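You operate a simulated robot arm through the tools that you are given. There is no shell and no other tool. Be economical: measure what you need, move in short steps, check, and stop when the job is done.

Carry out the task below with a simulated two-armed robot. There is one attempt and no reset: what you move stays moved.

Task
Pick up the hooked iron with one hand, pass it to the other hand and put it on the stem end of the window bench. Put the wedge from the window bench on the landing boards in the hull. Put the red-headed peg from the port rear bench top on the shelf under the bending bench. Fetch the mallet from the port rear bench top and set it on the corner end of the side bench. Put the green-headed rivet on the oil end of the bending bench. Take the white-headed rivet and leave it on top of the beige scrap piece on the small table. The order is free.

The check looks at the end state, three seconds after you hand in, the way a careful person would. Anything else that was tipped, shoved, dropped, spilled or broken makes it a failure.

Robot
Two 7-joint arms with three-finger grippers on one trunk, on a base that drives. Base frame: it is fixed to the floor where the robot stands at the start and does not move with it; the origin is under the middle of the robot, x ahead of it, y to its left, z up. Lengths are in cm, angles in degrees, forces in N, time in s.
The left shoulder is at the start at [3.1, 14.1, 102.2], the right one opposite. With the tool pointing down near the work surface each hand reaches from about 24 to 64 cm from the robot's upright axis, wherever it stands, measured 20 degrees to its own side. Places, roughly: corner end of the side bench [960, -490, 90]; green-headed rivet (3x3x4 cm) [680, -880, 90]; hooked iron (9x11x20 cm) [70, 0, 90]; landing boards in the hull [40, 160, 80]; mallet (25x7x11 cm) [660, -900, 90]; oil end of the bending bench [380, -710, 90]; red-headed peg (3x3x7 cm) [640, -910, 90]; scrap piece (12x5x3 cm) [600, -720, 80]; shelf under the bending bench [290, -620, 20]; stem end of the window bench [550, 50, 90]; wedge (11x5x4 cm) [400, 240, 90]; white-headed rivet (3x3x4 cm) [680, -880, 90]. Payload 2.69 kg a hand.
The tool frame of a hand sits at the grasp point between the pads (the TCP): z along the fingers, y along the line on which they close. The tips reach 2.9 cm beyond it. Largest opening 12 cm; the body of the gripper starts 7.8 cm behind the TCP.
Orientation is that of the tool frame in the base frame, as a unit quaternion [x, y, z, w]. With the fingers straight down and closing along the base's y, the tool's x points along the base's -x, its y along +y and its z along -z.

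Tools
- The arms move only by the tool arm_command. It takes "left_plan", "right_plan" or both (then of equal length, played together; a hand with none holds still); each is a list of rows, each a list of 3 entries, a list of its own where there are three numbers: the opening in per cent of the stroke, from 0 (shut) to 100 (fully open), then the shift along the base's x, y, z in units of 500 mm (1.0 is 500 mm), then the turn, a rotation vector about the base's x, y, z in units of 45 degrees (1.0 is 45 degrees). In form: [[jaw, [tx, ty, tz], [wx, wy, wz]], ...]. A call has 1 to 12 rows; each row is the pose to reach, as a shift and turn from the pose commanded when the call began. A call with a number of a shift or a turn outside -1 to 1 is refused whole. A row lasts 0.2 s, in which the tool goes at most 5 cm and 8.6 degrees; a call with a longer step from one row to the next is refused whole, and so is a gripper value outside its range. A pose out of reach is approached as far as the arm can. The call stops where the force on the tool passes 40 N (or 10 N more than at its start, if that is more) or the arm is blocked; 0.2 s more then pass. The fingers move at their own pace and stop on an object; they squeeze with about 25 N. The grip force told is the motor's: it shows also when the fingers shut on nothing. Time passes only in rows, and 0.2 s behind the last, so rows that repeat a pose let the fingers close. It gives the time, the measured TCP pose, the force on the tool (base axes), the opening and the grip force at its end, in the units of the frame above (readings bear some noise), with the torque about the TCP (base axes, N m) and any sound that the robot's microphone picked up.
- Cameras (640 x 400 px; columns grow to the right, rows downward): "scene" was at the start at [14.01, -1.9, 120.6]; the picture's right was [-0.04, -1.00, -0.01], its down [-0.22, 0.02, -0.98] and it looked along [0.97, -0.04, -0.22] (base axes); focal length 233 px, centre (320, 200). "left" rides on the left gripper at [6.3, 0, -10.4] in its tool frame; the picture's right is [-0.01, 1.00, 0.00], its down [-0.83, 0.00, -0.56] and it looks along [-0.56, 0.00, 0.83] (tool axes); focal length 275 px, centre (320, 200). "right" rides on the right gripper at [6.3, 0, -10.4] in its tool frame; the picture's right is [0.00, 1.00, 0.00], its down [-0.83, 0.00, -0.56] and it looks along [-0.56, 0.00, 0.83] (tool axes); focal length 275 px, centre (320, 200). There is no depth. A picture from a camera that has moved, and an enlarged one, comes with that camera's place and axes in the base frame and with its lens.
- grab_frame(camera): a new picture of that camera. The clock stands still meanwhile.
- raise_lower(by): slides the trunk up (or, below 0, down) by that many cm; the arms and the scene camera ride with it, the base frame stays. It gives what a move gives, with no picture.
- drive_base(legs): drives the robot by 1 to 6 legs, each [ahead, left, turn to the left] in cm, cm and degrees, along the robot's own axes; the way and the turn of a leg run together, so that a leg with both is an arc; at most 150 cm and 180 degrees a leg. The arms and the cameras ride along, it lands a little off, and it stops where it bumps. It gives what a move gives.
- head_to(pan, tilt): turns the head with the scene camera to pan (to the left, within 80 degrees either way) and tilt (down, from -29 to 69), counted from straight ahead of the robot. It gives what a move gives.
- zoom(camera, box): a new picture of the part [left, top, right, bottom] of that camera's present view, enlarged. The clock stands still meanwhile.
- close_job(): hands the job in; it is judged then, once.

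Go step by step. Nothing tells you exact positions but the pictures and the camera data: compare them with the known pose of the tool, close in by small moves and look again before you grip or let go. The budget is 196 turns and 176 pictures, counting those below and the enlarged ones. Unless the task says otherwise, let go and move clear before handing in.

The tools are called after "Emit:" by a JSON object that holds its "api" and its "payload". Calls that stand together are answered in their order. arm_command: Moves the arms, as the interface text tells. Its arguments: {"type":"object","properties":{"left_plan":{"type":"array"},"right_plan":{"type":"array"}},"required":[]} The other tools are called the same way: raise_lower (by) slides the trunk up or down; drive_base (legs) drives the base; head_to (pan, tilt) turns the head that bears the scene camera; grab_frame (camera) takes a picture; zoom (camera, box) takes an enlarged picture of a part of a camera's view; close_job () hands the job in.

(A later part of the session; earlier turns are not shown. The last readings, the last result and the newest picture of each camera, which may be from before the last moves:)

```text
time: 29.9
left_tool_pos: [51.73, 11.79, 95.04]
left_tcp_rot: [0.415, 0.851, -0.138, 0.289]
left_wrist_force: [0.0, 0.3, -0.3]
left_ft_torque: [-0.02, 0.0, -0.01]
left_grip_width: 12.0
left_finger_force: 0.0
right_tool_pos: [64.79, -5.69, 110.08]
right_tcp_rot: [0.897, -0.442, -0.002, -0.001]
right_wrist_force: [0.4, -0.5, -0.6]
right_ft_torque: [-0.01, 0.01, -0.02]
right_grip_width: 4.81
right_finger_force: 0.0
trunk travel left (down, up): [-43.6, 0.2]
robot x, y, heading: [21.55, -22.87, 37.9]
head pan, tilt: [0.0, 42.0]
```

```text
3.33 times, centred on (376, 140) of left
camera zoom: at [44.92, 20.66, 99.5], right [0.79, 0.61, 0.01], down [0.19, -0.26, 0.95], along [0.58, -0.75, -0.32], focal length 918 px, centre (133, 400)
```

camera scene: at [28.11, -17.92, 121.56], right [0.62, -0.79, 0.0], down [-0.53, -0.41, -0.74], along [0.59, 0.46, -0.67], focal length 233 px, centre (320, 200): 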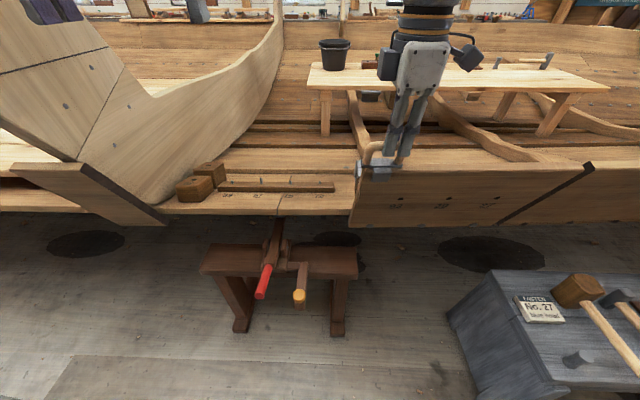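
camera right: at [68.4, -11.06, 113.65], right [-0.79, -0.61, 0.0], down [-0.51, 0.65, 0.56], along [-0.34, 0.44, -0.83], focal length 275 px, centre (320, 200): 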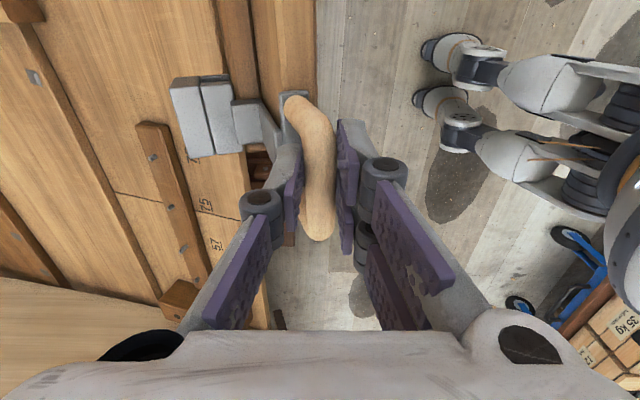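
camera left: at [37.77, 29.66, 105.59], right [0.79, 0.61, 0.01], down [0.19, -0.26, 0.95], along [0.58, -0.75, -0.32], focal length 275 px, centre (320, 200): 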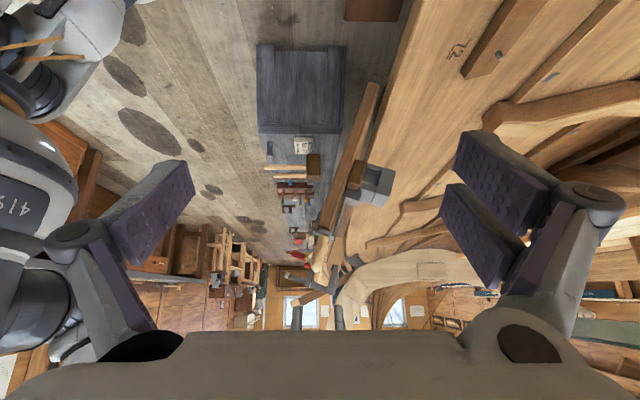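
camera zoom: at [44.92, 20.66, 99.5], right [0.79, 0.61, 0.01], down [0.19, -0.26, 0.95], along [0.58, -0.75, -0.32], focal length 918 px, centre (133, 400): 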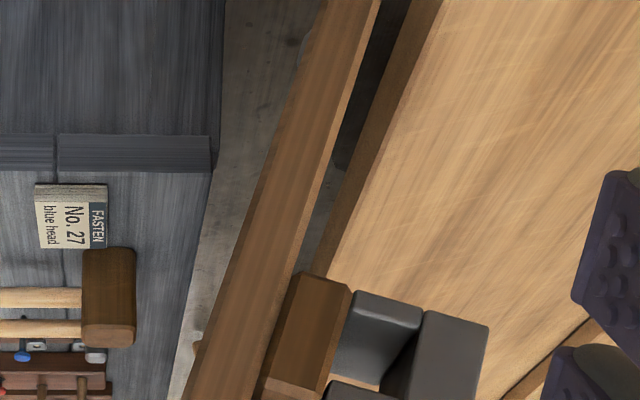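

Emit:
{"api": "zoom", "payload": {"camera": "left", "box": [320, 150, 448, 230]}}

Emit:
{"api": "grab_frame", "payload": {"camera": "right"}}

```text
5.00 times, centred on (384, 190) of left
camera zoom: at [44.92, 20.66, 99.5], right [0.79, 0.61, 0.01], down [0.19, -0.26, 0.95], along [0.58, -0.75, -0.32], focal length 1376 px, centre (0, 250)
```

zoom: 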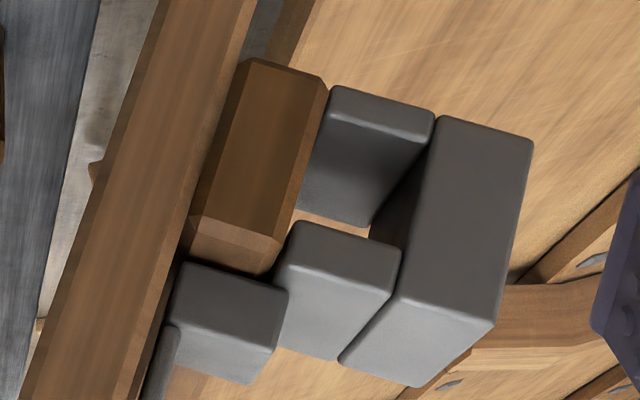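

```text
137 pictures are left
camera right: at [68.6, -10.91, 120.47], right [-0.79, -0.61, 0.0], down [-0.51, 0.65, 0.56], along [-0.34, 0.44, -0.83], focal length 275 px, centre (320, 200)
```

right: 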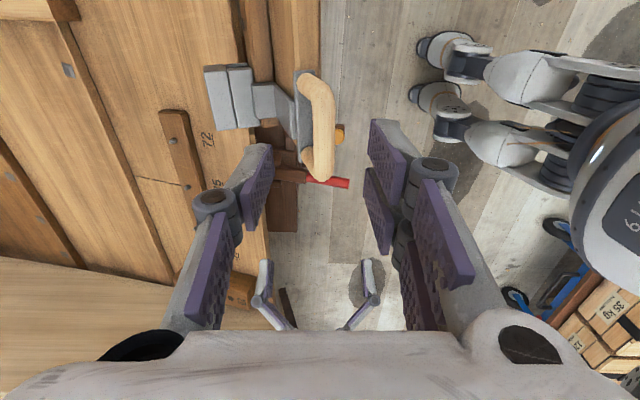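

The plank and iron lean outward about 17°, so a vertical lift jams the outer tab on the plank. I'll tilt the right hand to match the slant and pull along it, up and toward the robot.

Emit:
{"api": "arm_command", "payload": {"right_plan": [[40, [-0.022, -0.018, 0], [0.117, -0.148, 0]], [40, [-0.045, -0.036, 0], [0.234, -0.297, 0]], [50, [-0.022, -0.018, -0.07], [0.234, -0.297, 0]], [50, [0.0, 0.0, -0.14], [0.234, -0.297, 0]], [50, [0.0, 0.0, -0.193], [0.234, -0.297, 0]]]}}

Emit:
{"api": "grab_frame", "payload": {"camera": "right"}}

Emit:
{"api": "zoom", "payload": {"camera": "left", "box": [280, 140, 440, 260]}}

```text
time: 31.1
left_tool_pos: [51.76, 11.88, 95.03]
left_tcp_rot: [0.415, 0.851, -0.138, 0.289]
left_wrist_force: [0.1, -0.6, -0.2]
left_ft_torque: [-0.01, -0.03, 0.0]
left_grip_width: 12.0
left_finger_force: 0.0
right_tool_pos: [64.75, -5.74, 100.43]
right_tcp_rot: [0.887, -0.437, 0.062, -0.135]
right_wrist_force: [0.5, 0.7, -0.6]
right_ft_torque: [0.0, 0.02, -0.02]
right_grip_width: 6.01
right_finger_force: 0.1
trunk travel left (down, up): [-43.6, 0.2]
robot x, y, heading: [21.34, -23.13, 38.3]
head pan, tilt: [0.0, 42.0]
```

```text
136 pictures are left
camera right: at [66.12, -12.81, 110.35], right [-0.76, -0.59, -0.29], down [-0.64, 0.55, 0.54], along [-0.15, 0.59, -0.79], focal length 275 px, centre (320, 200)
```

right: 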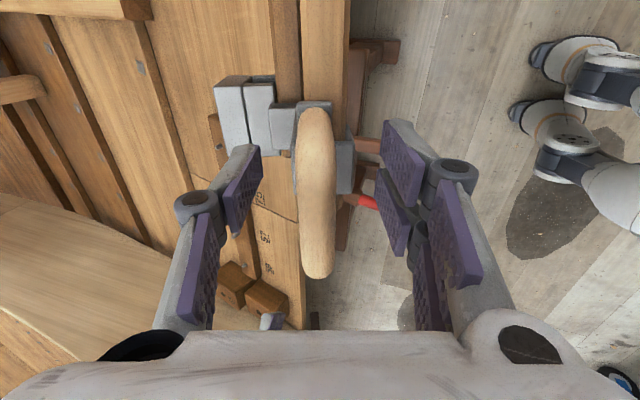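

```text
3.33 times, centred on (360, 200) of left
camera zoom: at [44.86, 20.73, 99.53], right [0.79, 0.61, 0.01], down [0.19, -0.26, 0.95], along [0.58, -0.75, -0.32], focal length 918 px, centre (187, 200)
```

zoom: 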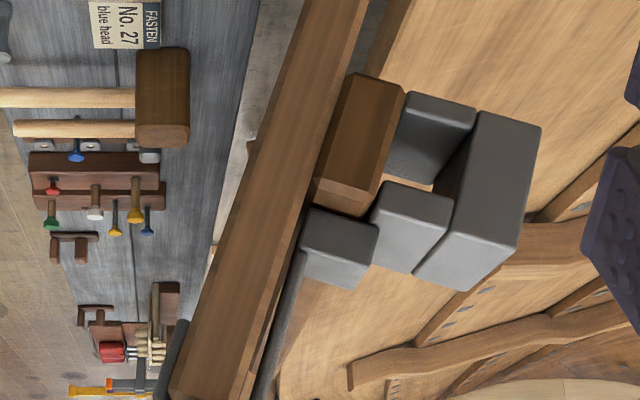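

Now the handle, plate and tool line up. Close and pull along the slant.

Emit:
{"api": "arm_command", "payload": {"right_plan": [[20, [0, 0, 0], [0, 0, 0]], [0, [0, 0, 0], [0, 0, 0]], [0, [0, 0, 0], [0, 0, 0]], [0, [0, 0, 0], [0, 0, 0]], [0, [-0.005, -0.004, 0.02], [0, 0, 0]], [0, [-0.009, -0.007, 0.04], [0, 0, 0]]]}}

Emit:
{"api": "arm_command", "payload": {"right_plan": [[0, [-0.005, -0.004, 0.02], [0, 0, 0]], [0, [-0.009, -0.007, 0.04], [0, 0, 0]]]}}

Emit:
{"api": "grab_frame", "payload": {"camera": "right"}}

Emit:
{"api": "zoom", "payload": {"camera": "left", "box": [280, 140, 440, 260]}}

```text
time: 32.5
left_tool_pos: [51.65, 11.79, 95.07]
left_tcp_rot: [0.415, 0.851, -0.138, 0.29]
left_wrist_force: [0.6, -0.2, -0.1]
left_ft_torque: [0.0, -0.01, -0.01]
left_grip_width: 11.98
left_finger_force: 0.0
right_tool_pos: [64.34, -6.0, 102.44]
right_tcp_rot: [0.888, -0.436, 0.063, -0.132]
right_wrist_force: [-1.0, -1.4, -8.5]
right_ft_torque: [-0.25, -0.36, 0.21]
right_grip_width: 1.45
right_finger_force: 24.6
trunk travel left (down, up): [-43.6, 0.2]
robot x, y, heading: [21.12, -23.05, 38.0]
head pan, tilt: [0.0, 42.0]
```

```text
time: 33.1
left_tool_pos: [51.79, 11.87, 95.08]
left_tcp_rot: [0.416, 0.851, -0.138, 0.289]
left_wrist_force: [0.6, 0.2, 1.1]
left_ft_torque: [0.03, 0.01, 0.0]
left_grip_width: 12.0
left_finger_force: 0.1
right_tool_pos: [63.86, -6.43, 104.58]
right_tcp_rot: [0.887, -0.438, 0.062, -0.135]
right_wrist_force: [0.8, -0.3, -6.2]
right_ft_torque: [-0.46, 0.4, -0.02]
right_grip_width: 1.42
right_finger_force: 25.5
trunk travel left (down, up): [-43.6, 0.2]
robot x, y, heading: [21.54, -23.33, 37.8]
head pan, tilt: [0.0, 42.0]
```

```text
134 pictures are left
camera right: at [65.28, -13.53, 114.5], right [-0.76, -0.59, -0.29], down [-0.64, 0.55, 0.54], along [-0.15, 0.59, -0.79], focal length 275 px, centre (320, 200)
```

right: 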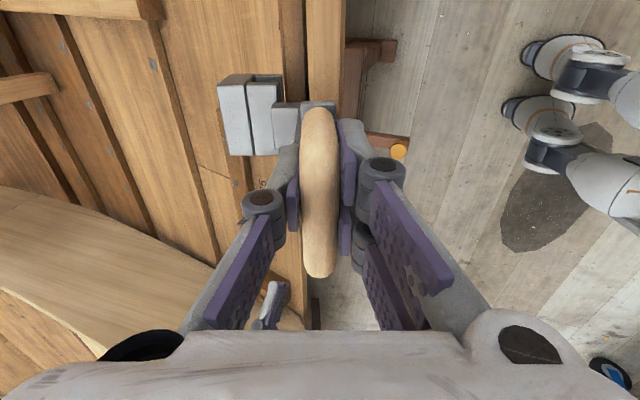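

```text
3.33 times, centred on (360, 200) of left
camera zoom: at [44.88, 20.72, 99.55], right [0.79, 0.61, 0.01], down [0.19, -0.26, 0.95], along [0.58, -0.75, -0.32], focal length 918 px, centre (187, 200)
```

zoom: 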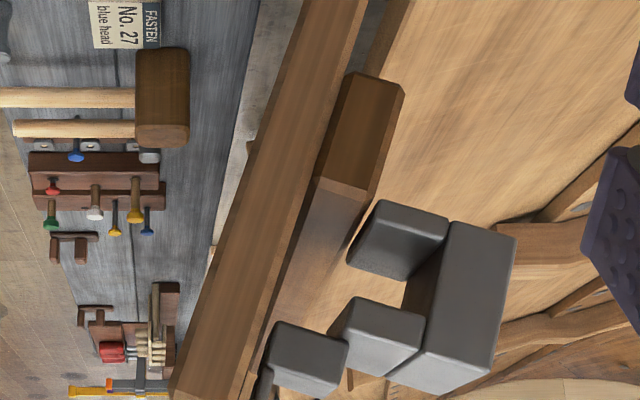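

It slides free along the slant, weighing about 7 N. I'll continue up and then pull it clear toward the robot.

Emit:
{"api": "arm_command", "payload": {"right_plan": [[0, [-0.01, -0.008, 0.04], [0, 0, 0]], [0, [-0.019, -0.015, 0.08], [0, 0, 0]], [0, [-0.029, -0.023, 0.12], [0, 0, 0]], [0, [-0.038, -0.03, 0.16], [0, 0, 0]], [0, [-0.05, -0.04, 0.2], [0, 0, 0]], [0, [-0.06, -0.05, 0.24], [0, 0, 0]], [0, [-0.07, -0.06, 0.27], [0, 0, 0]]]}}

Emit:
{"api": "grab_frame", "payload": {"camera": "scene"}}

Emit:
{"api": "grab_frame", "payload": {"camera": "left"}}

```text
time: 34.7
left_tool_pos: [51.74, 11.84, 95.09]
left_tcp_rot: [0.416, 0.851, -0.139, 0.289]
left_wrist_force: [0.7, 0.2, 0.6]
left_ft_torque: [-0.01, 0.03, 0.04]
left_grip_width: 12.02
left_finger_force: 0.0
right_tool_pos: [60.57, -9.35, 117.95]
right_tcp_rot: [0.887, -0.436, 0.062, -0.134]
right_wrist_force: [0.4, -0.2, -7.6]
right_ft_torque: [-0.41, 0.4, -0.02]
right_grip_width: 1.46
right_finger_force: 25.0
trunk travel left (down, up): [-43.6, 0.2]
robot x, y, heading: [21.4, -23.37, 37.8]
head pan, tilt: [0.0, 42.0]
```

```text
132 pictures are left
camera scene: at [28.24, -17.82, 121.55], right [0.62, -0.79, 0.0], down [-0.53, -0.41, -0.74], along [0.59, 0.46, -0.67], focal length 233 px, centre (320, 200)
```

scene: 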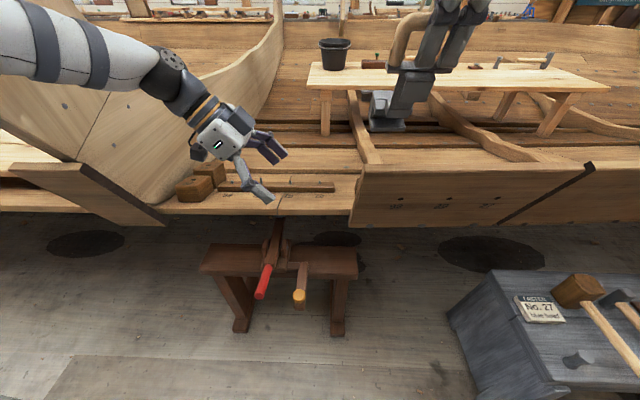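

```text
131 pictures are left
camera left: at [44.88, 20.71, 99.54], right [0.79, 0.61, 0.01], down [0.19, -0.26, 0.95], along [0.58, -0.75, -0.32], focal length 275 px, centre (320, 200)
```

left: 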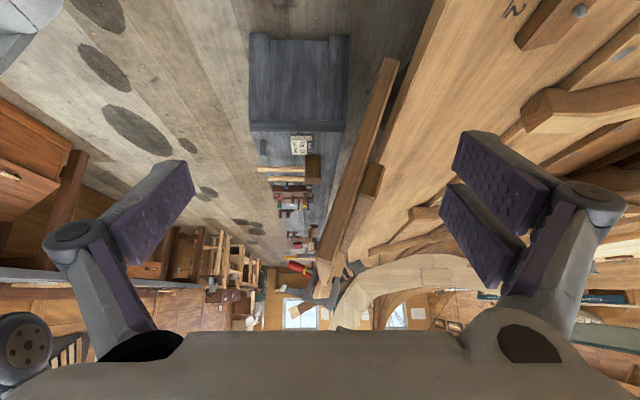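

The iron is free. I'll draw it back in front of the chest and set it upright for the hand-over.

Emit:
{"api": "arm_command", "payload": {"right_plan": [[0, [-0.06, -0.01, 0], [0, 0, 0]], [0, [-0.12, -0.02, 0], [0, 0, 0]], [0, [-0.18, -0.025, -0.04], [-0.117, 0.148, 0]], [0, [-0.232, -0.03, -0.08], [-0.234, 0.297, 0]], [0, [-0.232, -0.03, -0.12], [-0.234, 0.297, 0]]]}}

Emit:
{"api": "grab_frame", "payload": {"camera": "scene"}}

Emit:
{"api": "grab_frame", "payload": {"camera": "right"}}

Emit:
{"api": "grab_frame", "payload": {"camera": "left"}}

```text
time: 35.9
left_tool_pos: [51.73, 11.81, 95.07]
left_tcp_rot: [0.416, 0.851, -0.137, 0.289]
left_wrist_force: [0.6, -0.3, -1.1]
left_ft_torque: [0.02, 0.0, -0.02]
left_grip_width: 11.97
left_finger_force: 0.0
right_tool_pos: [48.72, -10.94, 112.07]
right_tcp_rot: [0.897, -0.441, -0.002, 0.0]
right_wrist_force: [0.5, 0.3, -7.9]
right_ft_torque: [-0.25, 0.22, -0.02]
right_grip_width: 1.39
right_finger_force: 25.1
trunk travel left (down, up): [-43.6, 0.2]
robot x, y, heading: [21.53, -23.27, 37.9]
head pan, tilt: [0.0, 42.0]
```

```text
130 pictures are left
camera scene: at [28.26, -17.82, 121.54], right [0.62, -0.79, 0.0], down [-0.53, -0.41, -0.74], along [0.59, 0.46, -0.67], focal length 233 px, centre (320, 200)
```

scene: 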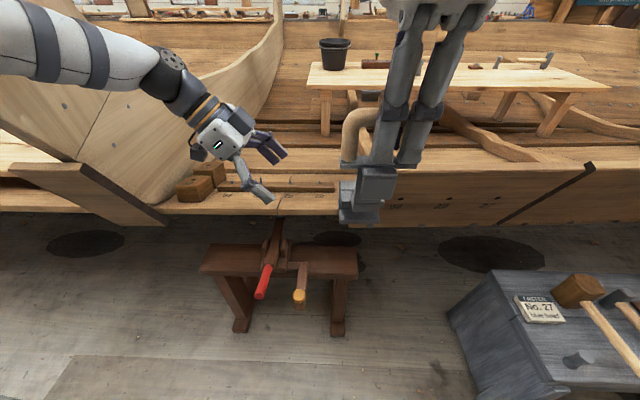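

```text
129 pictures are left
camera right: at [52.51, -16.09, 122.45], right [-0.79, -0.61, 0.0], down [-0.51, 0.66, 0.56], along [-0.34, 0.44, -0.83], focal length 275 px, centre (320, 200)
```

right: 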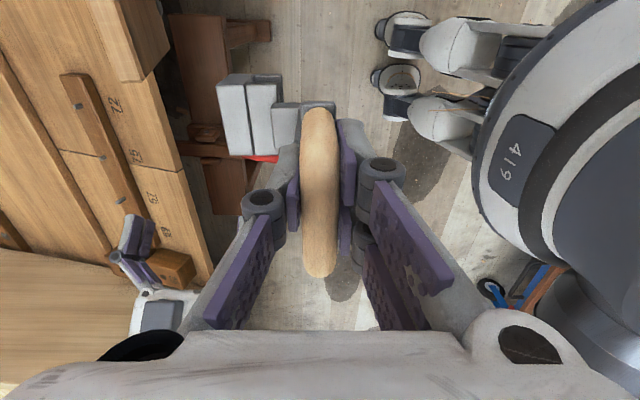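

```text
128 pictures are left
camera left: at [44.9, 20.71, 99.52], right [0.79, 0.61, 0.01], down [0.19, -0.26, 0.95], along [0.58, -0.75, -0.32], focal length 275 px, centre (320, 200)
```

left: 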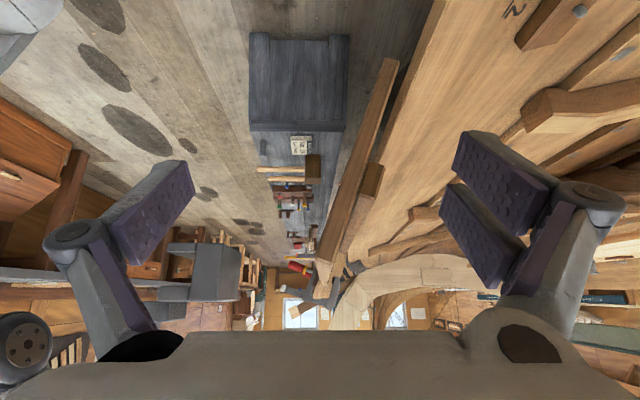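

Held steadily. I'll bring the left hand, tilted 45°, to a waiting point up-left of the handle's left corner.

Emit:
{"api": "arm_command", "payload": {"left_plan": [[60, [-0.02, 0.0, 0.09], [0, 0, 0]], [60, [-0.04, 0.0, 0.18], [0, 0, 0]], [60, [-0.06, 0.0, 0.27], [-0.07, -0.055, 0]], [60, [-0.1, -0.02, 0.35], [-0.14, -0.11, 0]], [60, [-0.14, -0.07, 0.42], [-0.14, -0.11, 0]], [60, [-0.17, -0.13, 0.46], [-0.14, -0.11, 0]], [60, [-0.19, -0.19, 0.49], [-0.14, -0.11, 0]], [60, [-0.214, -0.24, 0.5], [-0.14, -0.11, 0]]]}}

Emit:
{"api": "grab_frame", "payload": {"camera": "left"}}

Emit:
{"api": "grab_frame", "payload": {"camera": "right"}}

Emit:
{"api": "head_to", "payload": {"pan": 0, "tilt": 25}}

Emit:
{"api": "grab_frame", "payload": {"camera": "scene"}}

```text
time: 37.7
left_tool_pos: [41.03, -0.36, 120.12]
left_tcp_rot: [0.404, 0.829, -0.167, 0.348]
left_wrist_force: [-0.7, -0.5, 0.5]
left_ft_torque: [0.0, 0.01, -0.01]
left_grip_width: 7.18
left_finger_force: 0.0
right_tool_pos: [48.61, -10.98, 112.0]
right_tcp_rot: [0.897, -0.442, -0.002, -0.001]
right_wrist_force: [-0.8, 0.2, -7.4]
right_ft_torque: [-0.32, 0.2, -0.01]
right_grip_width: 1.42
right_finger_force: 24.9
trunk travel left (down, up): [-43.6, 0.2]
robot x, y, heading: [21.44, -23.16, 38.1]
head pan, tilt: [0.0, 42.0]
```

```text
127 pictures are left
camera left: at [33.76, 8.93, 123.04], right [0.79, 0.62, 0.01], down [0.11, -0.15, 0.98], along [0.61, -0.77, -0.19], focal length 275 px, centre (320, 200)
```

left: 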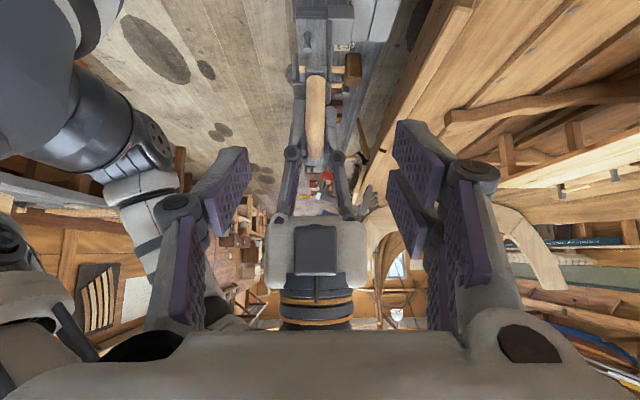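

```text
126 pictures are left
camera right: at [52.47, -16.09, 122.49], right [-0.79, -0.61, 0.0], down [-0.51, 0.65, 0.56], along [-0.34, 0.44, -0.83], focal length 275 px, centre (320, 200)
```

right: 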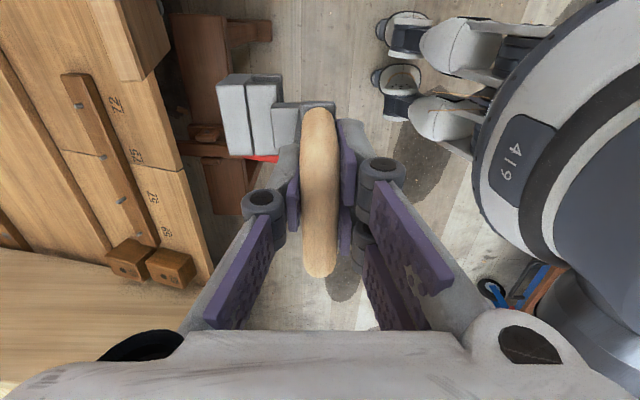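

```text
time: 38.5
left_tool_pos: [40.95, -0.27, 120.0]
left_tcp_rot: [0.404, 0.829, -0.166, 0.348]
left_wrist_force: [-0.7, 0.0, -1.8]
left_ft_torque: [0.02, -0.01, 0.04]
left_grip_width: 7.2
left_finger_force: 0.1
right_tool_pos: [48.73, -10.82, 111.97]
right_tcp_rot: [0.897, -0.441, -0.001, -0.001]
right_wrist_force: [-1.3, -0.7, -8.2]
right_ft_torque: [-0.27, 0.22, 0.03]
right_grip_width: 1.4
right_finger_force: 24.9
trunk travel left (down, up): [-43.6, 0.2]
robot x, y, heading: [21.84, -23.11, 38.1]
head pan, tilt: [0.0, 25.0]
```

```text
125 pictures are left
camera scene: at [28.91, -17.28, 124.16], right [0.62, -0.79, 0.0], down [-0.33, -0.26, -0.91], along [0.71, 0.56, -0.42], focal length 233 px, centre (320, 200)
```

scene: 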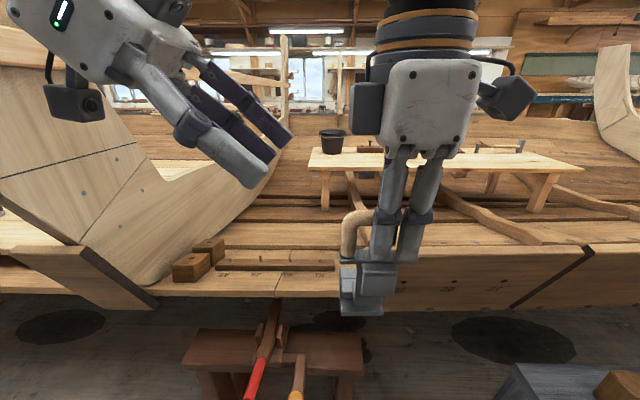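

Emit:
{"api": "arm_command", "payload": {"left_plan": [[60, [0.03, -0.043, -0.047], [0, 0, 0]], [50, [0.06, -0.086, -0.095], [0, 0, 0]]]}}

Emit:
{"api": "grab_frame", "payload": {"camera": "left"}}

Emit:
{"api": "grab_frame", "payload": {"camera": "scene"}}

Emit:
{"api": "grab_frame", "payload": {"camera": "right"}}

```text
time: 39.1
left_tool_pos: [44.23, -4.49, 115.22]
left_tcp_rot: [0.406, 0.828, -0.168, 0.348]
left_wrist_force: [-1.5, 0.3, -0.4]
left_ft_torque: [0.02, 0.01, -0.03]
left_grip_width: 5.99
left_finger_force: 0.1
right_tool_pos: [48.88, -10.93, 111.95]
right_tcp_rot: [0.897, -0.442, -0.002, -0.001]
right_wrist_force: [-0.2, -0.3, -7.7]
right_ft_torque: [-0.31, 0.19, -0.03]
right_grip_width: 1.42
right_finger_force: 25.3
trunk travel left (down, up): [-43.6, 0.2]
robot x, y, heading: [21.54, -22.9, 38.0]
head pan, tilt: [0.0, 25.0]
```

```text
124 pictures are left
camera left: at [37.01, 4.79, 118.13], right [0.79, 0.61, 0.01], down [0.11, -0.15, 0.98], along [0.6, -0.77, -0.19], focal length 275 px, centre (320, 200)
```

left: 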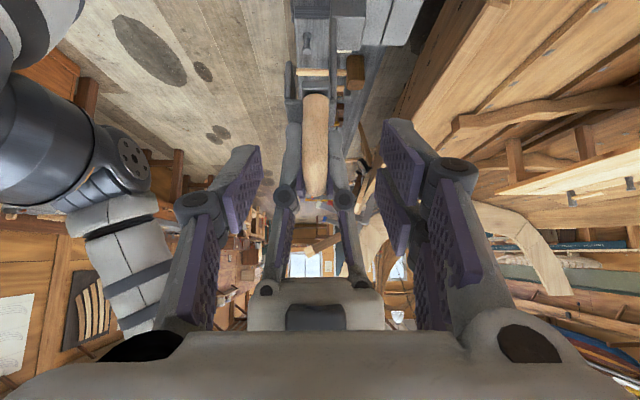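

```text
123 pictures are left
camera scene: at [28.96, -17.29, 124.16], right [0.62, -0.79, 0.0], down [-0.33, -0.26, -0.91], along [0.71, 0.56, -0.42], focal length 233 px, centre (320, 200)
```

scene: 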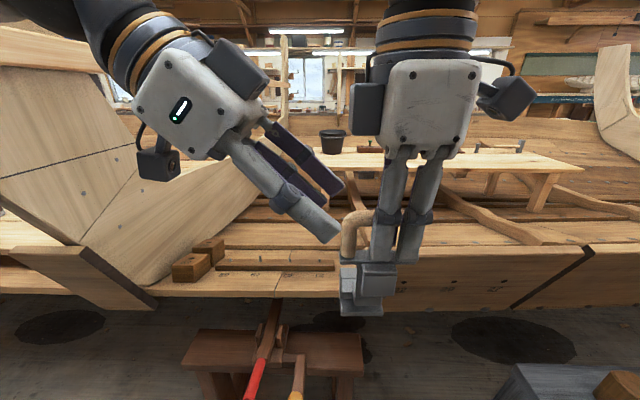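

```text
122 pictures are left
camera right: at [52.56, -16.09, 122.45], right [-0.79, -0.61, 0.0], down [-0.51, 0.65, 0.56], along [-0.34, 0.44, -0.83], focal length 275 px, centre (320, 200)
```

right: 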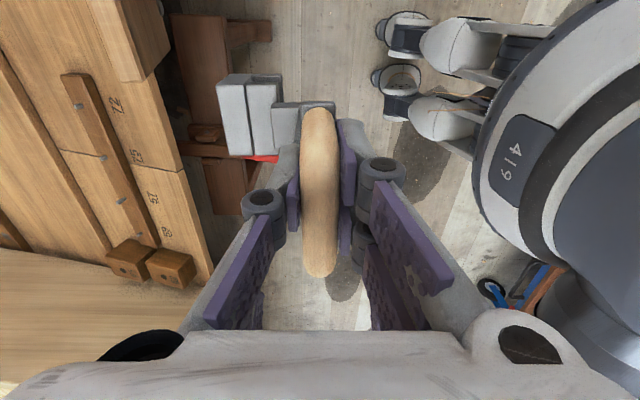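

Emit:
{"api": "arm_command", "payload": {"left_plan": [[45, [0.014, -0.022, -0.024], [0, 0, 0]], [40, [0.024, -0.044, -0.046], [0, 0, 0]]]}}

Emit:
{"api": "grab_frame", "payload": {"camera": "left"}}

Emit:
{"api": "zoom", "payload": {"camera": "scene", "box": [280, 160, 440, 260]}}

```text
time: 39.7
left_tool_pos: [45.17, -6.76, 113.02]
left_tcp_rot: [0.404, 0.83, -0.166, 0.348]
left_wrist_force: [1.1, -0.3, -0.3]
left_ft_torque: [-0.02, 0.0, -0.02]
left_grip_width: 4.79
left_finger_force: 0.0
right_tool_pos: [48.82, -10.84, 112.06]
right_tcp_rot: [0.897, -0.441, -0.002, 0.0]
right_wrist_force: [0.2, 0.4, -7.5]
right_ft_torque: [-0.27, 0.19, -0.02]
right_grip_width: 1.43
right_finger_force: 24.8
trunk travel left (down, up): [-43.6, 0.2]
robot x, y, heading: [21.54, -23.24, 37.8]
head pan, tilt: [0.0, 25.0]
```

```text
121 pictures are left
camera left: at [38.04, 2.6, 115.97], right [0.79, 0.61, 0.01], down [0.11, -0.15, 0.98], along [0.61, -0.77, -0.19], focal length 275 px, centre (320, 200)
```

left: 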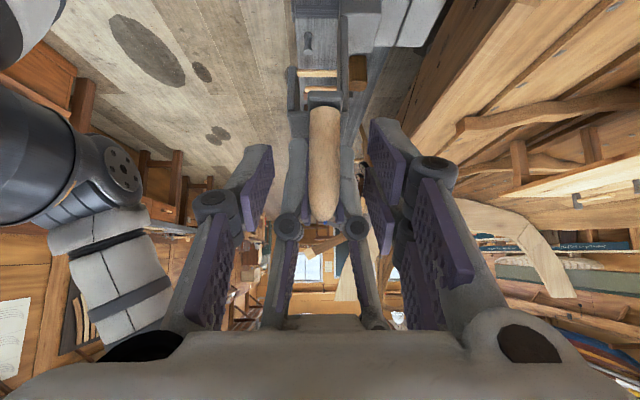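

```text
4.00 times, centred on (360, 210) of scene
camera zoom: at [28.91, -17.28, 124.17], right [0.62, -0.79, 0.0], down [-0.33, -0.26, -0.91], along [0.71, 0.56, -0.42], focal length 933 px, centre (160, 160)
```

zoom: 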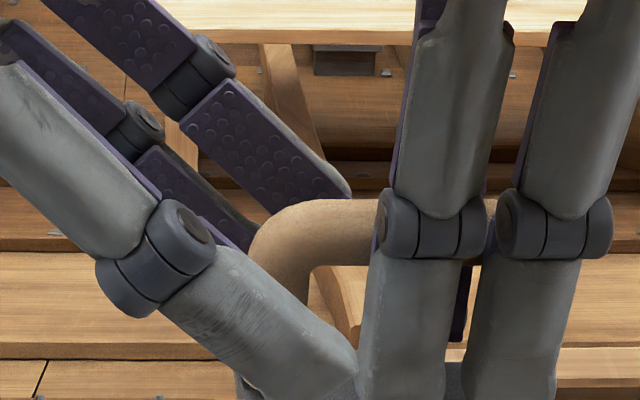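

Emit:
{"api": "arm_command", "payload": {"left_plan": [[40, [-0.008, 0.01, 0.012], [0, 0, 0]], [20, [-0.008, 0.01, 0.012], [0, 0, 0]], [10, [-0.008, 0.01, 0.012], [0, 0, 0]], [0, [-0.008, 0.01, 0.012], [0, 0, 0]], [0, [-0.008, 0.01, 0.012], [0, 0, 0]]]}}

Emit:
{"api": "grab_frame", "payload": {"camera": "left"}}

Emit:
{"api": "zoom", "payload": {"camera": "scene", "box": [280, 160, 440, 260]}}

```text
time: 40.9
left_tool_pos: [44.92, -6.05, 113.64]
left_tcp_rot: [0.404, 0.83, -0.166, 0.348]
left_wrist_force: [15.1, 7.5, 0.4]
left_ft_torque: [0.08, -0.01, 0.55]
left_grip_width: 1.62
left_finger_force: 25.5
right_tool_pos: [48.64, -10.84, 112.11]
right_tcp_rot: [0.898, -0.441, -0.004, -0.001]
right_wrist_force: [-13.7, -8.8, -3.0]
right_ft_torque: [0.02, 0.18, 0.48]
right_grip_width: 1.44
right_finger_force: 24.9
trunk travel left (down, up): [-43.6, 0.2]
robot x, y, heading: [21.3, -23.38, 38.2]
head pan, tilt: [0.0, 25.0]
```

```text
119 pictures are left
camera left: at [37.67, 3.19, 116.62], right [0.79, 0.62, 0.01], down [0.11, -0.15, 0.98], along [0.61, -0.77, -0.19], focal length 275 px, centre (320, 200)
```

left: 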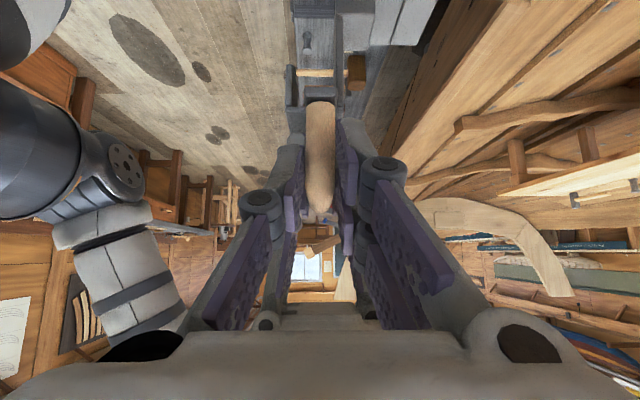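

```text
4.00 times, centred on (360, 210) of scene
camera zoom: at [28.91, -17.28, 124.17], right [0.62, -0.79, 0.0], down [-0.33, -0.26, -0.91], along [0.71, 0.56, -0.42], focal length 933 px, centre (160, 160)
```

zoom: 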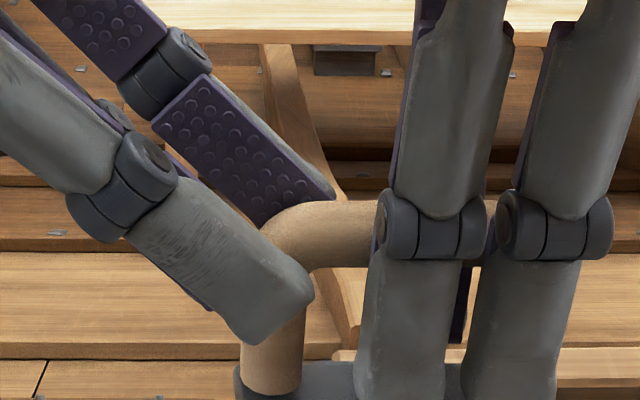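

Both hands hold it now. I'll ease the side load, open the right hand and raise it clear.

Emit:
{"api": "arm_command", "payload": {"left_plan": [[0, [0.004, 0.003, 0], [0, 0, 0]], [0, [0.004, 0.003, 0], [0, 0, 0]], [0, [0.004, 0.003, 0], [0, 0, 0]], [0, [0.004, 0.003, 0], [0, 0, 0]]], "right_plan": [[0, [0, 0, 0], [0, 0, 0]], [10, [0, 0, 0], [0, 0, 0]], [30, [0, 0, 0], [0, 0, 0]], [40, [0, 0, 0], [0, 0, 0]]]}}

Emit:
{"api": "zoom", "payload": {"camera": "scene", "box": [240, 130, 480, 280]}}

```text
time: 41.9
left_tool_pos: [45.13, -6.09, 113.72]
left_tcp_rot: [0.405, 0.829, -0.167, 0.346]
left_wrist_force: [0.0, 0.0, 0.1]
left_ft_torque: [0.24, 0.34, 0.02]
left_grip_width: 1.61
left_finger_force: 25.1
right_tool_pos: [48.75, -10.91, 112.0]
right_tcp_rot: [0.897, -0.441, -0.002, -0.002]
right_wrist_force: [-0.4, 0.3, -0.8]
right_ft_torque: [-0.02, 0.01, -0.01]
right_grip_width: 4.78
right_finger_force: 0.0
trunk travel left (down, up): [-43.6, 0.2]
robot x, y, heading: [21.85, -23.22, 38.1]
head pan, tilt: [0.0, 25.0]
```

```text
2.67 times, centred on (360, 205) of scene
camera zoom: at [28.91, -17.28, 124.17], right [0.62, -0.79, 0.0], down [-0.33, -0.26, -0.91], along [0.71, 0.56, -0.42], focal length 622 px, centre (213, 187)
```

zoom: 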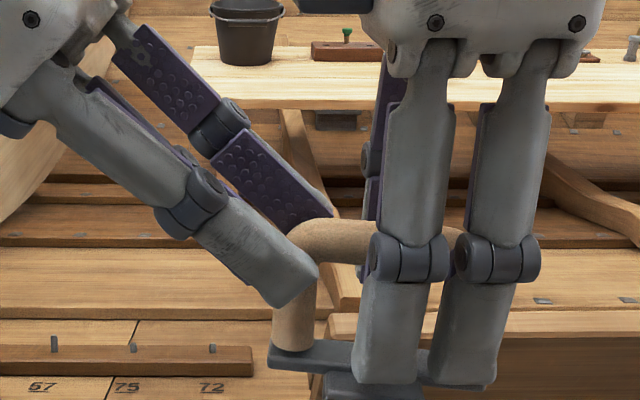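

Emit:
{"api": "arm_command", "payload": {"right_plan": [[45, [0.0, 0.0, 0.05], [0, 0, 0]], [45, [0.0, 0.0, 0.12], [0, 0, 0]], [45, [0.02, -0.02, 0.18], [0, 0, 0]], [45, [0.08, -0.08, 0.2], [0, 0, 0]], [45, [0.12, -0.14, 0.2], [0, 0, 0]], [45, [0.16, -0.2, 0.2], [0, 0, 0]]]}}

Emit:
{"api": "head_to", "payload": {"pan": 0, "tilt": 42}}

Emit:
{"api": "grab_frame", "payload": {"camera": "scene"}}

Emit:
{"api": "grab_frame", "payload": {"camera": "right"}}

```text
time: 43.3
left_tool_pos: [45.2, -6.29, 113.71]
left_tcp_rot: [0.404, 0.829, -0.166, 0.349]
left_wrist_force: [-0.1, -0.1, -0.2]
left_ft_torque: [0.21, 0.35, 0.02]
left_grip_width: 1.61
left_finger_force: 25.1
right_tool_pos: [56.97, -21.09, 121.93]
right_tcp_rot: [0.897, -0.442, -0.002, -0.001]
right_wrist_force: [-0.1, -0.5, -0.1]
right_ft_torque: [-0.05, 0.02, 0.03]
right_grip_width: 5.4
right_finger_force: 0.1
trunk travel left (down, up): [-43.6, 0.2]
robot x, y, heading: [21.34, -23.07, 38.0]
head pan, tilt: [0.0, 25.0]
```

```text
time: 44.1
left_tool_pos: [45.03, -6.03, 113.7]
left_tcp_rot: [0.405, 0.829, -0.166, 0.348]
left_wrist_force: [0.0, 0.2, -0.6]
left_ft_torque: [0.25, 0.39, 0.0]
left_grip_width: 1.59
left_finger_force: 25.1
right_tool_pos: [56.89, -20.79, 122.02]
right_tcp_rot: [0.897, -0.442, -0.002, -0.001]
right_wrist_force: [-0.2, 0.2, 0.2]
right_ft_torque: [-0.02, -0.01, 0.0]
right_grip_width: 5.41
right_finger_force: 0.0
trunk travel left (down, up): [-43.6, 0.2]
robot x, y, heading: [21.5, -23.24, 38.2]
head pan, tilt: [0.0, 42.0]
```

```text
116 pictures are left
camera scene: at [28.24, -17.81, 121.55], right [0.62, -0.79, 0.0], down [-0.53, -0.41, -0.74], along [0.59, 0.46, -0.67], focal length 233 px, centre (320, 200)
```

scene: 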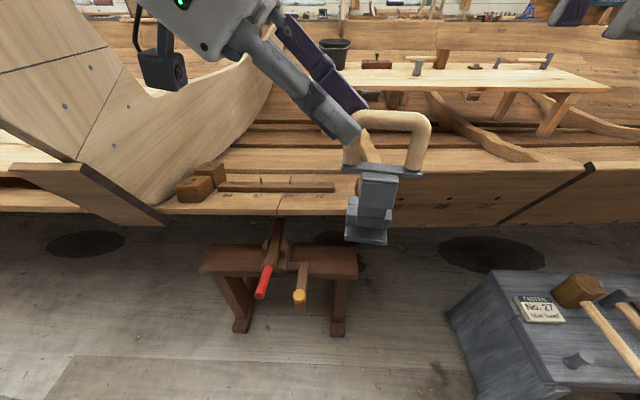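

```text
115 pictures are left
camera right: at [60.72, -26.07, 132.39], right [-0.79, -0.61, 0.0], down [-0.51, 0.65, 0.56], along [-0.34, 0.44, -0.83], focal length 275 px, centre (320, 200)
```

right: 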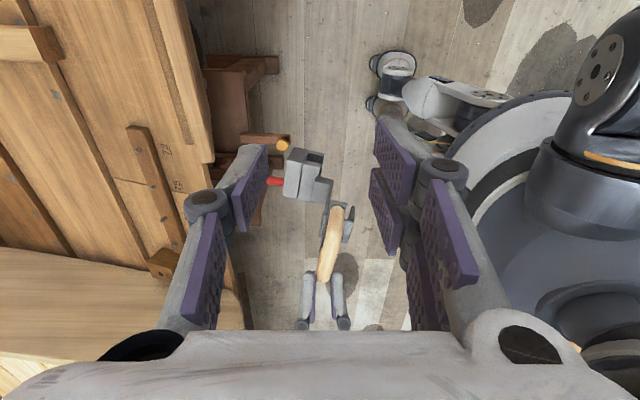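

The hand-over is done; the iron is firmly in the left hand. Now I back into the aisle, turn along the hull and look ahead for the way round to the window bench.

Emit:
{"api": "drive_base", "payload": {"legs": [[-42, 0, 0], [0, 0, -90]]}}

Emit:
{"api": "head_to", "payload": {"pan": 0, "tilt": 10}}

Emit:
{"api": "grab_frame", "payload": {"camera": "scene"}}

Emit:
{"api": "head_to", "payload": {"pan": 45, "tilt": 10}}

Emit:
{"api": "grab_frame", "payload": {"camera": "scene"}}

```text
time: 50.5
left_tool_pos: [5.05, -73.1, 113.72]
left_tcp_rot: [0.876, 0.291, -0.365, 0.124]
left_wrist_force: [-0.3, -0.1, 0.1]
left_ft_torque: [0.38, -0.25, 0.01]
left_grip_width: 1.61
left_finger_force: 25.4
right_tool_pos: [-10.04, -84.59, 121.93]
right_tcp_rot: [-0.312, 0.95, 0.0, 0.002]
right_wrist_force: [0.6, 0.3, -0.5]
right_ft_torque: [0.01, 0.02, -0.01]
right_grip_width: 5.43
right_finger_force: 0.1
trunk travel left (down, up): [-43.6, 0.2]
robot x, y, heading: [-11.64, -48.82, -52.9]
head pan, tilt: [0.0, 42.0]
```

```text
time: 51.5
left_tool_pos: [4.89, -73.08, 113.76]
left_tcp_rot: [0.875, 0.291, -0.366, 0.124]
left_wrist_force: [0.4, -0.6, 0.0]
left_ft_torque: [0.36, -0.23, -0.01]
left_grip_width: 1.61
left_finger_force: 24.7
right_tool_pos: [-10.18, -84.54, 121.96]
right_tcp_rot: [-0.312, 0.95, 0.001, 0.001]
right_wrist_force: [-0.2, -0.1, -1.1]
right_ft_torque: [0.03, 0.0, 0.03]
right_grip_width: 5.39
right_finger_force: 0.1
trunk travel left (down, up): [-43.6, 0.2]
robot x, y, heading: [-11.54, -48.9, -53.1]
head pan, tilt: [0.0, 10.0]
```

```text
114 pictures are left
camera scene: at [-6.03, -56.82, 126.6], right [-0.8, -0.6, 0.0], down [-0.1, 0.14, -0.98], along [0.59, -0.79, -0.17], focal length 233 px, centre (320, 200)
```

scene: 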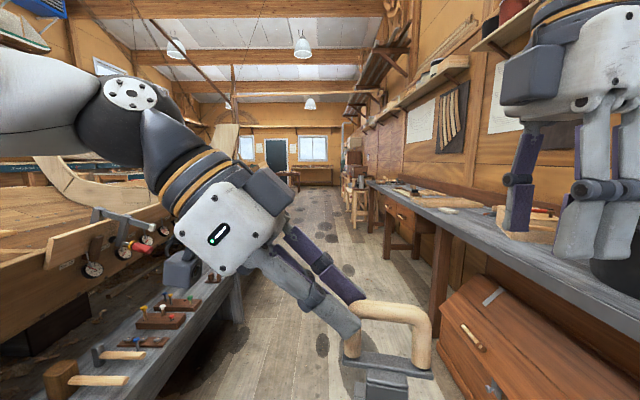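

```text
time: 52.6
left_tool_pos: [5.0, -72.99, 113.54]
left_tcp_rot: [0.875, 0.291, -0.366, 0.125]
left_wrist_force: [-0.3, 0.6, -0.5]
left_ft_torque: [0.36, -0.29, 0.01]
left_grip_width: 1.61
left_finger_force: 25.0
right_tool_pos: [-10.16, -84.52, 121.91]
right_tcp_rot: [-0.313, 0.95, 0.0, 0.002]
right_wrist_force: [0.6, -1.1, -0.2]
right_ft_torque: [0.0, 0.0, -0.02]
right_grip_width: 5.41
right_finger_force: 0.0
trunk travel left (down, up): [-43.6, 0.2]
robot x, y, heading: [-11.72, -49.02, -53.2]
head pan, tilt: [45.0, 10.0]
```

```text
113 pictures are left
camera scene: at [-2.4, -50.71, 126.61], right [-0.14, -0.99, 0.0], down [-0.17, 0.03, -0.98], along [0.97, -0.14, -0.17], focal length 233 px, centre (320, 200)
```

scene: 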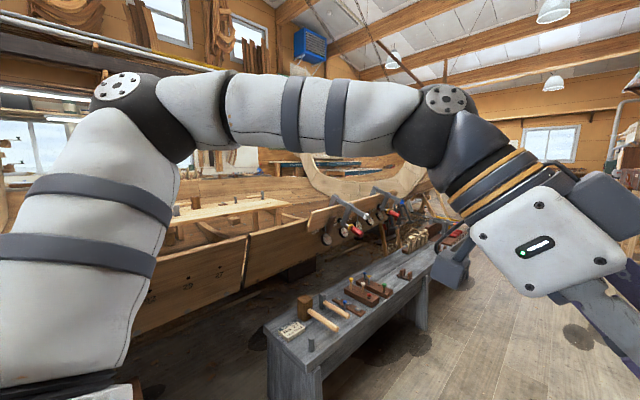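

The aisle ahead is clear between the gray bench and the right counter. I'll drive 3 m and look left for the passage past the stem.

Emit:
{"api": "drive_base", "payload": {"legs": [[0, 0, 1], [150, 0, 0], [150, 0, 0]]}}

Emit:
{"api": "head_to", "payload": {"pan": 50, "tilt": 12}}

Emit:
{"api": "grab_frame", "payload": {"camera": "scene"}}

Emit:
{"api": "head_to", "payload": {"pan": 10, "tilt": 12}}

Emit:
{"api": "grab_frame", "payload": {"camera": "scene"}}

```text
time: 67.4
left_tool_pos: [187.91, -310.52, 113.71]
left_tcp_rot: [0.873, 0.3, -0.364, 0.128]
left_wrist_force: [1.2, 0.3, 0.4]
left_ft_torque: [0.35, -0.27, 0.05]
left_grip_width: 1.59
left_finger_force: 24.7
right_tool_pos: [172.93, -322.28, 122.06]
right_tcp_rot: [-0.321, 0.947, 0.001, 0.002]
right_wrist_force: [0.2, 0.1, 0.3]
right_ft_torque: [0.01, 0.01, -0.01]
right_grip_width: 5.39
right_finger_force: 0.1
trunk travel left (down, up): [-43.6, 0.2]
robot x, y, heading: [170.58, -287.05, -52.0]
head pan, tilt: [45.0, 10.0]
```

```text
time: 68.1
left_tool_pos: [187.78, -310.55, 113.69]
left_tcp_rot: [0.873, 0.299, -0.363, 0.127]
left_wrist_force: [0.1, 0.5, 0.2]
left_ft_torque: [0.33, -0.28, -0.01]
left_grip_width: 1.59
left_finger_force: 24.8
right_tool_pos: [172.95, -322.39, 122.04]
right_tcp_rot: [-0.322, 0.947, 0.0, 0.002]
right_wrist_force: [0.2, -0.2, 0.0]
right_ft_torque: [-0.01, -0.02, -0.02]
right_grip_width: 5.4
right_finger_force: 0.0
trunk travel left (down, up): [-43.6, 0.2]
robot x, y, heading: [170.53, -287.03, -52.0]
head pan, tilt: [50.0, 12.0]
```

```text
112 pictures are left
camera scene: at [180.09, -287.54, 126.29], right [-0.04, -1.0, 0.0], down [-0.21, 0.01, -0.98], along [0.98, -0.04, -0.21], focal length 233 px, centre (320, 200)
```

scene: 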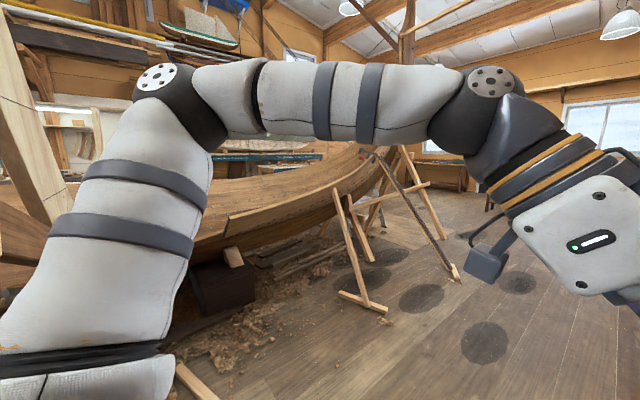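

```text
time: 69.2
left_tool_pos: [187.82, -310.44, 113.7]
left_tcp_rot: [0.873, 0.299, -0.364, 0.127]
left_wrist_force: [0.2, -0.6, 0.3]
left_ft_torque: [0.33, -0.29, 0.01]
left_grip_width: 1.61
left_finger_force: 24.9
right_tool_pos: [172.9, -322.33, 121.95]
right_tcp_rot: [-0.322, 0.947, 0.001, 0.002]
right_wrist_force: [-0.6, -0.3, -0.5]
right_ft_torque: [-0.01, -0.01, -0.03]
right_grip_width: 5.38
right_finger_force: 0.0
trunk travel left (down, up): [-43.6, 0.2]
robot x, y, heading: [170.35, -286.62, -51.8]
head pan, tilt: [10.0, 12.0]
```

```text
111 pictures are left
camera scene: at [177.69, -293.43, 126.28], right [-0.67, -0.74, 0.0], down [-0.15, 0.14, -0.98], along [0.73, -0.66, -0.21], focal length 233 px, centre (320, 200)
```

scene: 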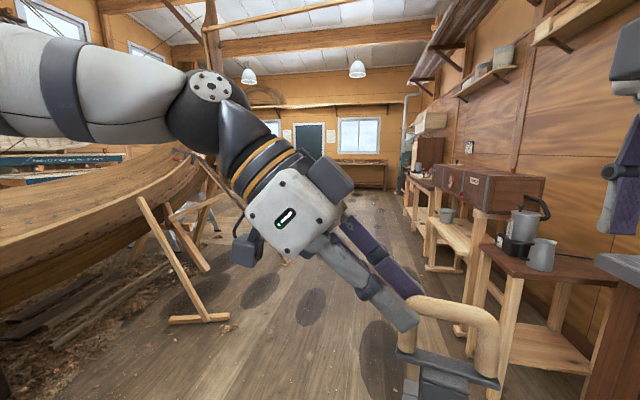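

The boat's second stem is braced with shores on the left; the aisle stays clear. I'll go on 3 m and look again.

Emit:
{"api": "drive_base", "payload": {"legs": [[150, 0, 0], [150, 0, 0]]}}

Emit:
{"api": "head_to", "payload": {"pan": 55, "tilt": 12}}

Emit:
{"api": "grab_frame", "payload": {"camera": "scene"}}

Emit:
{"api": "head_to", "payload": {"pan": -5, "tilt": 12}}

Emit:
{"api": "grab_frame", "payload": {"camera": "scene"}}

```text
time: 83.8
left_tool_pos: [369.28, -553.62, 113.66]
left_tcp_rot: [0.877, 0.289, -0.365, 0.123]
left_wrist_force: [-0.1, -1.0, 0.0]
left_ft_torque: [0.34, -0.29, -0.02]
left_grip_width: 1.6
left_finger_force: 24.7
right_tool_pos: [354.18, -565.02, 122.04]
right_tcp_rot: [-0.31, 0.951, 0.0, 0.002]
right_wrist_force: [0.8, -0.2, 0.4]
right_ft_torque: [-0.02, -0.02, 0.01]
right_grip_width: 5.41
right_finger_force: 0.1
trunk travel left (down, up): [-43.6, 0.2]
robot x, y, heading: [353.07, -529.25, -53.5]
head pan, tilt: [10.0, 12.0]
```

```text
time: 84.9
left_tool_pos: [369.21, -553.56, 113.6]
left_tcp_rot: [0.876, 0.289, -0.366, 0.123]
left_wrist_force: [0.8, 0.2, -1.4]
left_ft_torque: [0.33, -0.28, -0.03]
left_grip_width: 1.59
left_finger_force: 24.8
right_tool_pos: [354.26, -565.05, 121.88]
right_tcp_rot: [-0.309, 0.951, 0.001, 0.001]
right_wrist_force: [0.3, 0.2, -0.6]
right_ft_torque: [-0.02, 0.0, -0.02]
right_grip_width: 5.41
right_finger_force: 0.0
trunk travel left (down, up): [-43.6, 0.2]
robot x, y, heading: [352.98, -529.8, -53.4]
head pan, tilt: [55.0, 12.0]
```

```text
110 pictures are left
camera scene: at [362.26, -529.57, 126.28], right [0.02, -1.0, 0.0], down [-0.21, 0.0, -0.98], along [0.98, 0.02, -0.21], focal length 233 px, centre (320, 200)
```

scene: 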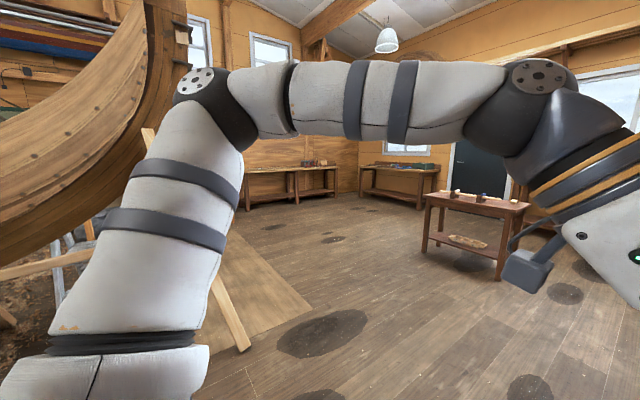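

```text
time: 86.2
left_tool_pos: [369.32, -553.46, 113.67]
left_tcp_rot: [0.877, 0.289, -0.365, 0.123]
left_wrist_force: [-0.4, -0.5, 0.8]
left_ft_torque: [0.39, -0.28, -0.02]
left_grip_width: 1.6
left_finger_force: 25.2
right_tool_pos: [354.36, -564.91, 121.98]
right_tcp_rot: [-0.31, 0.951, 0.002, 0.002]
right_wrist_force: [-0.2, 0.1, 0.8]
right_ft_torque: [0.0, -0.03, -0.03]
right_grip_width: 5.4
right_finger_force: 0.1
trunk travel left (down, up): [-43.6, 0.2]
robot x, y, heading: [352.52, -529.17, -53.4]
head pan, tilt: [-5.0, 12.0]
```

```text
109 pictures are left
camera scene: at [357.81, -537.74, 126.28], right [-0.85, -0.52, 0.0], down [-0.11, 0.18, -0.98], along [0.51, -0.83, -0.21], focal length 233 px, centre (320, 200)
```

scene: 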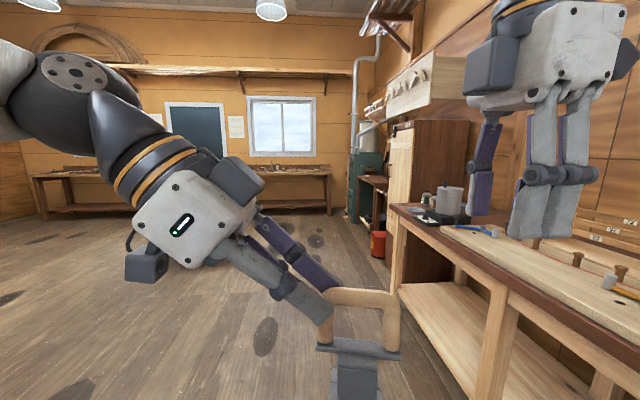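

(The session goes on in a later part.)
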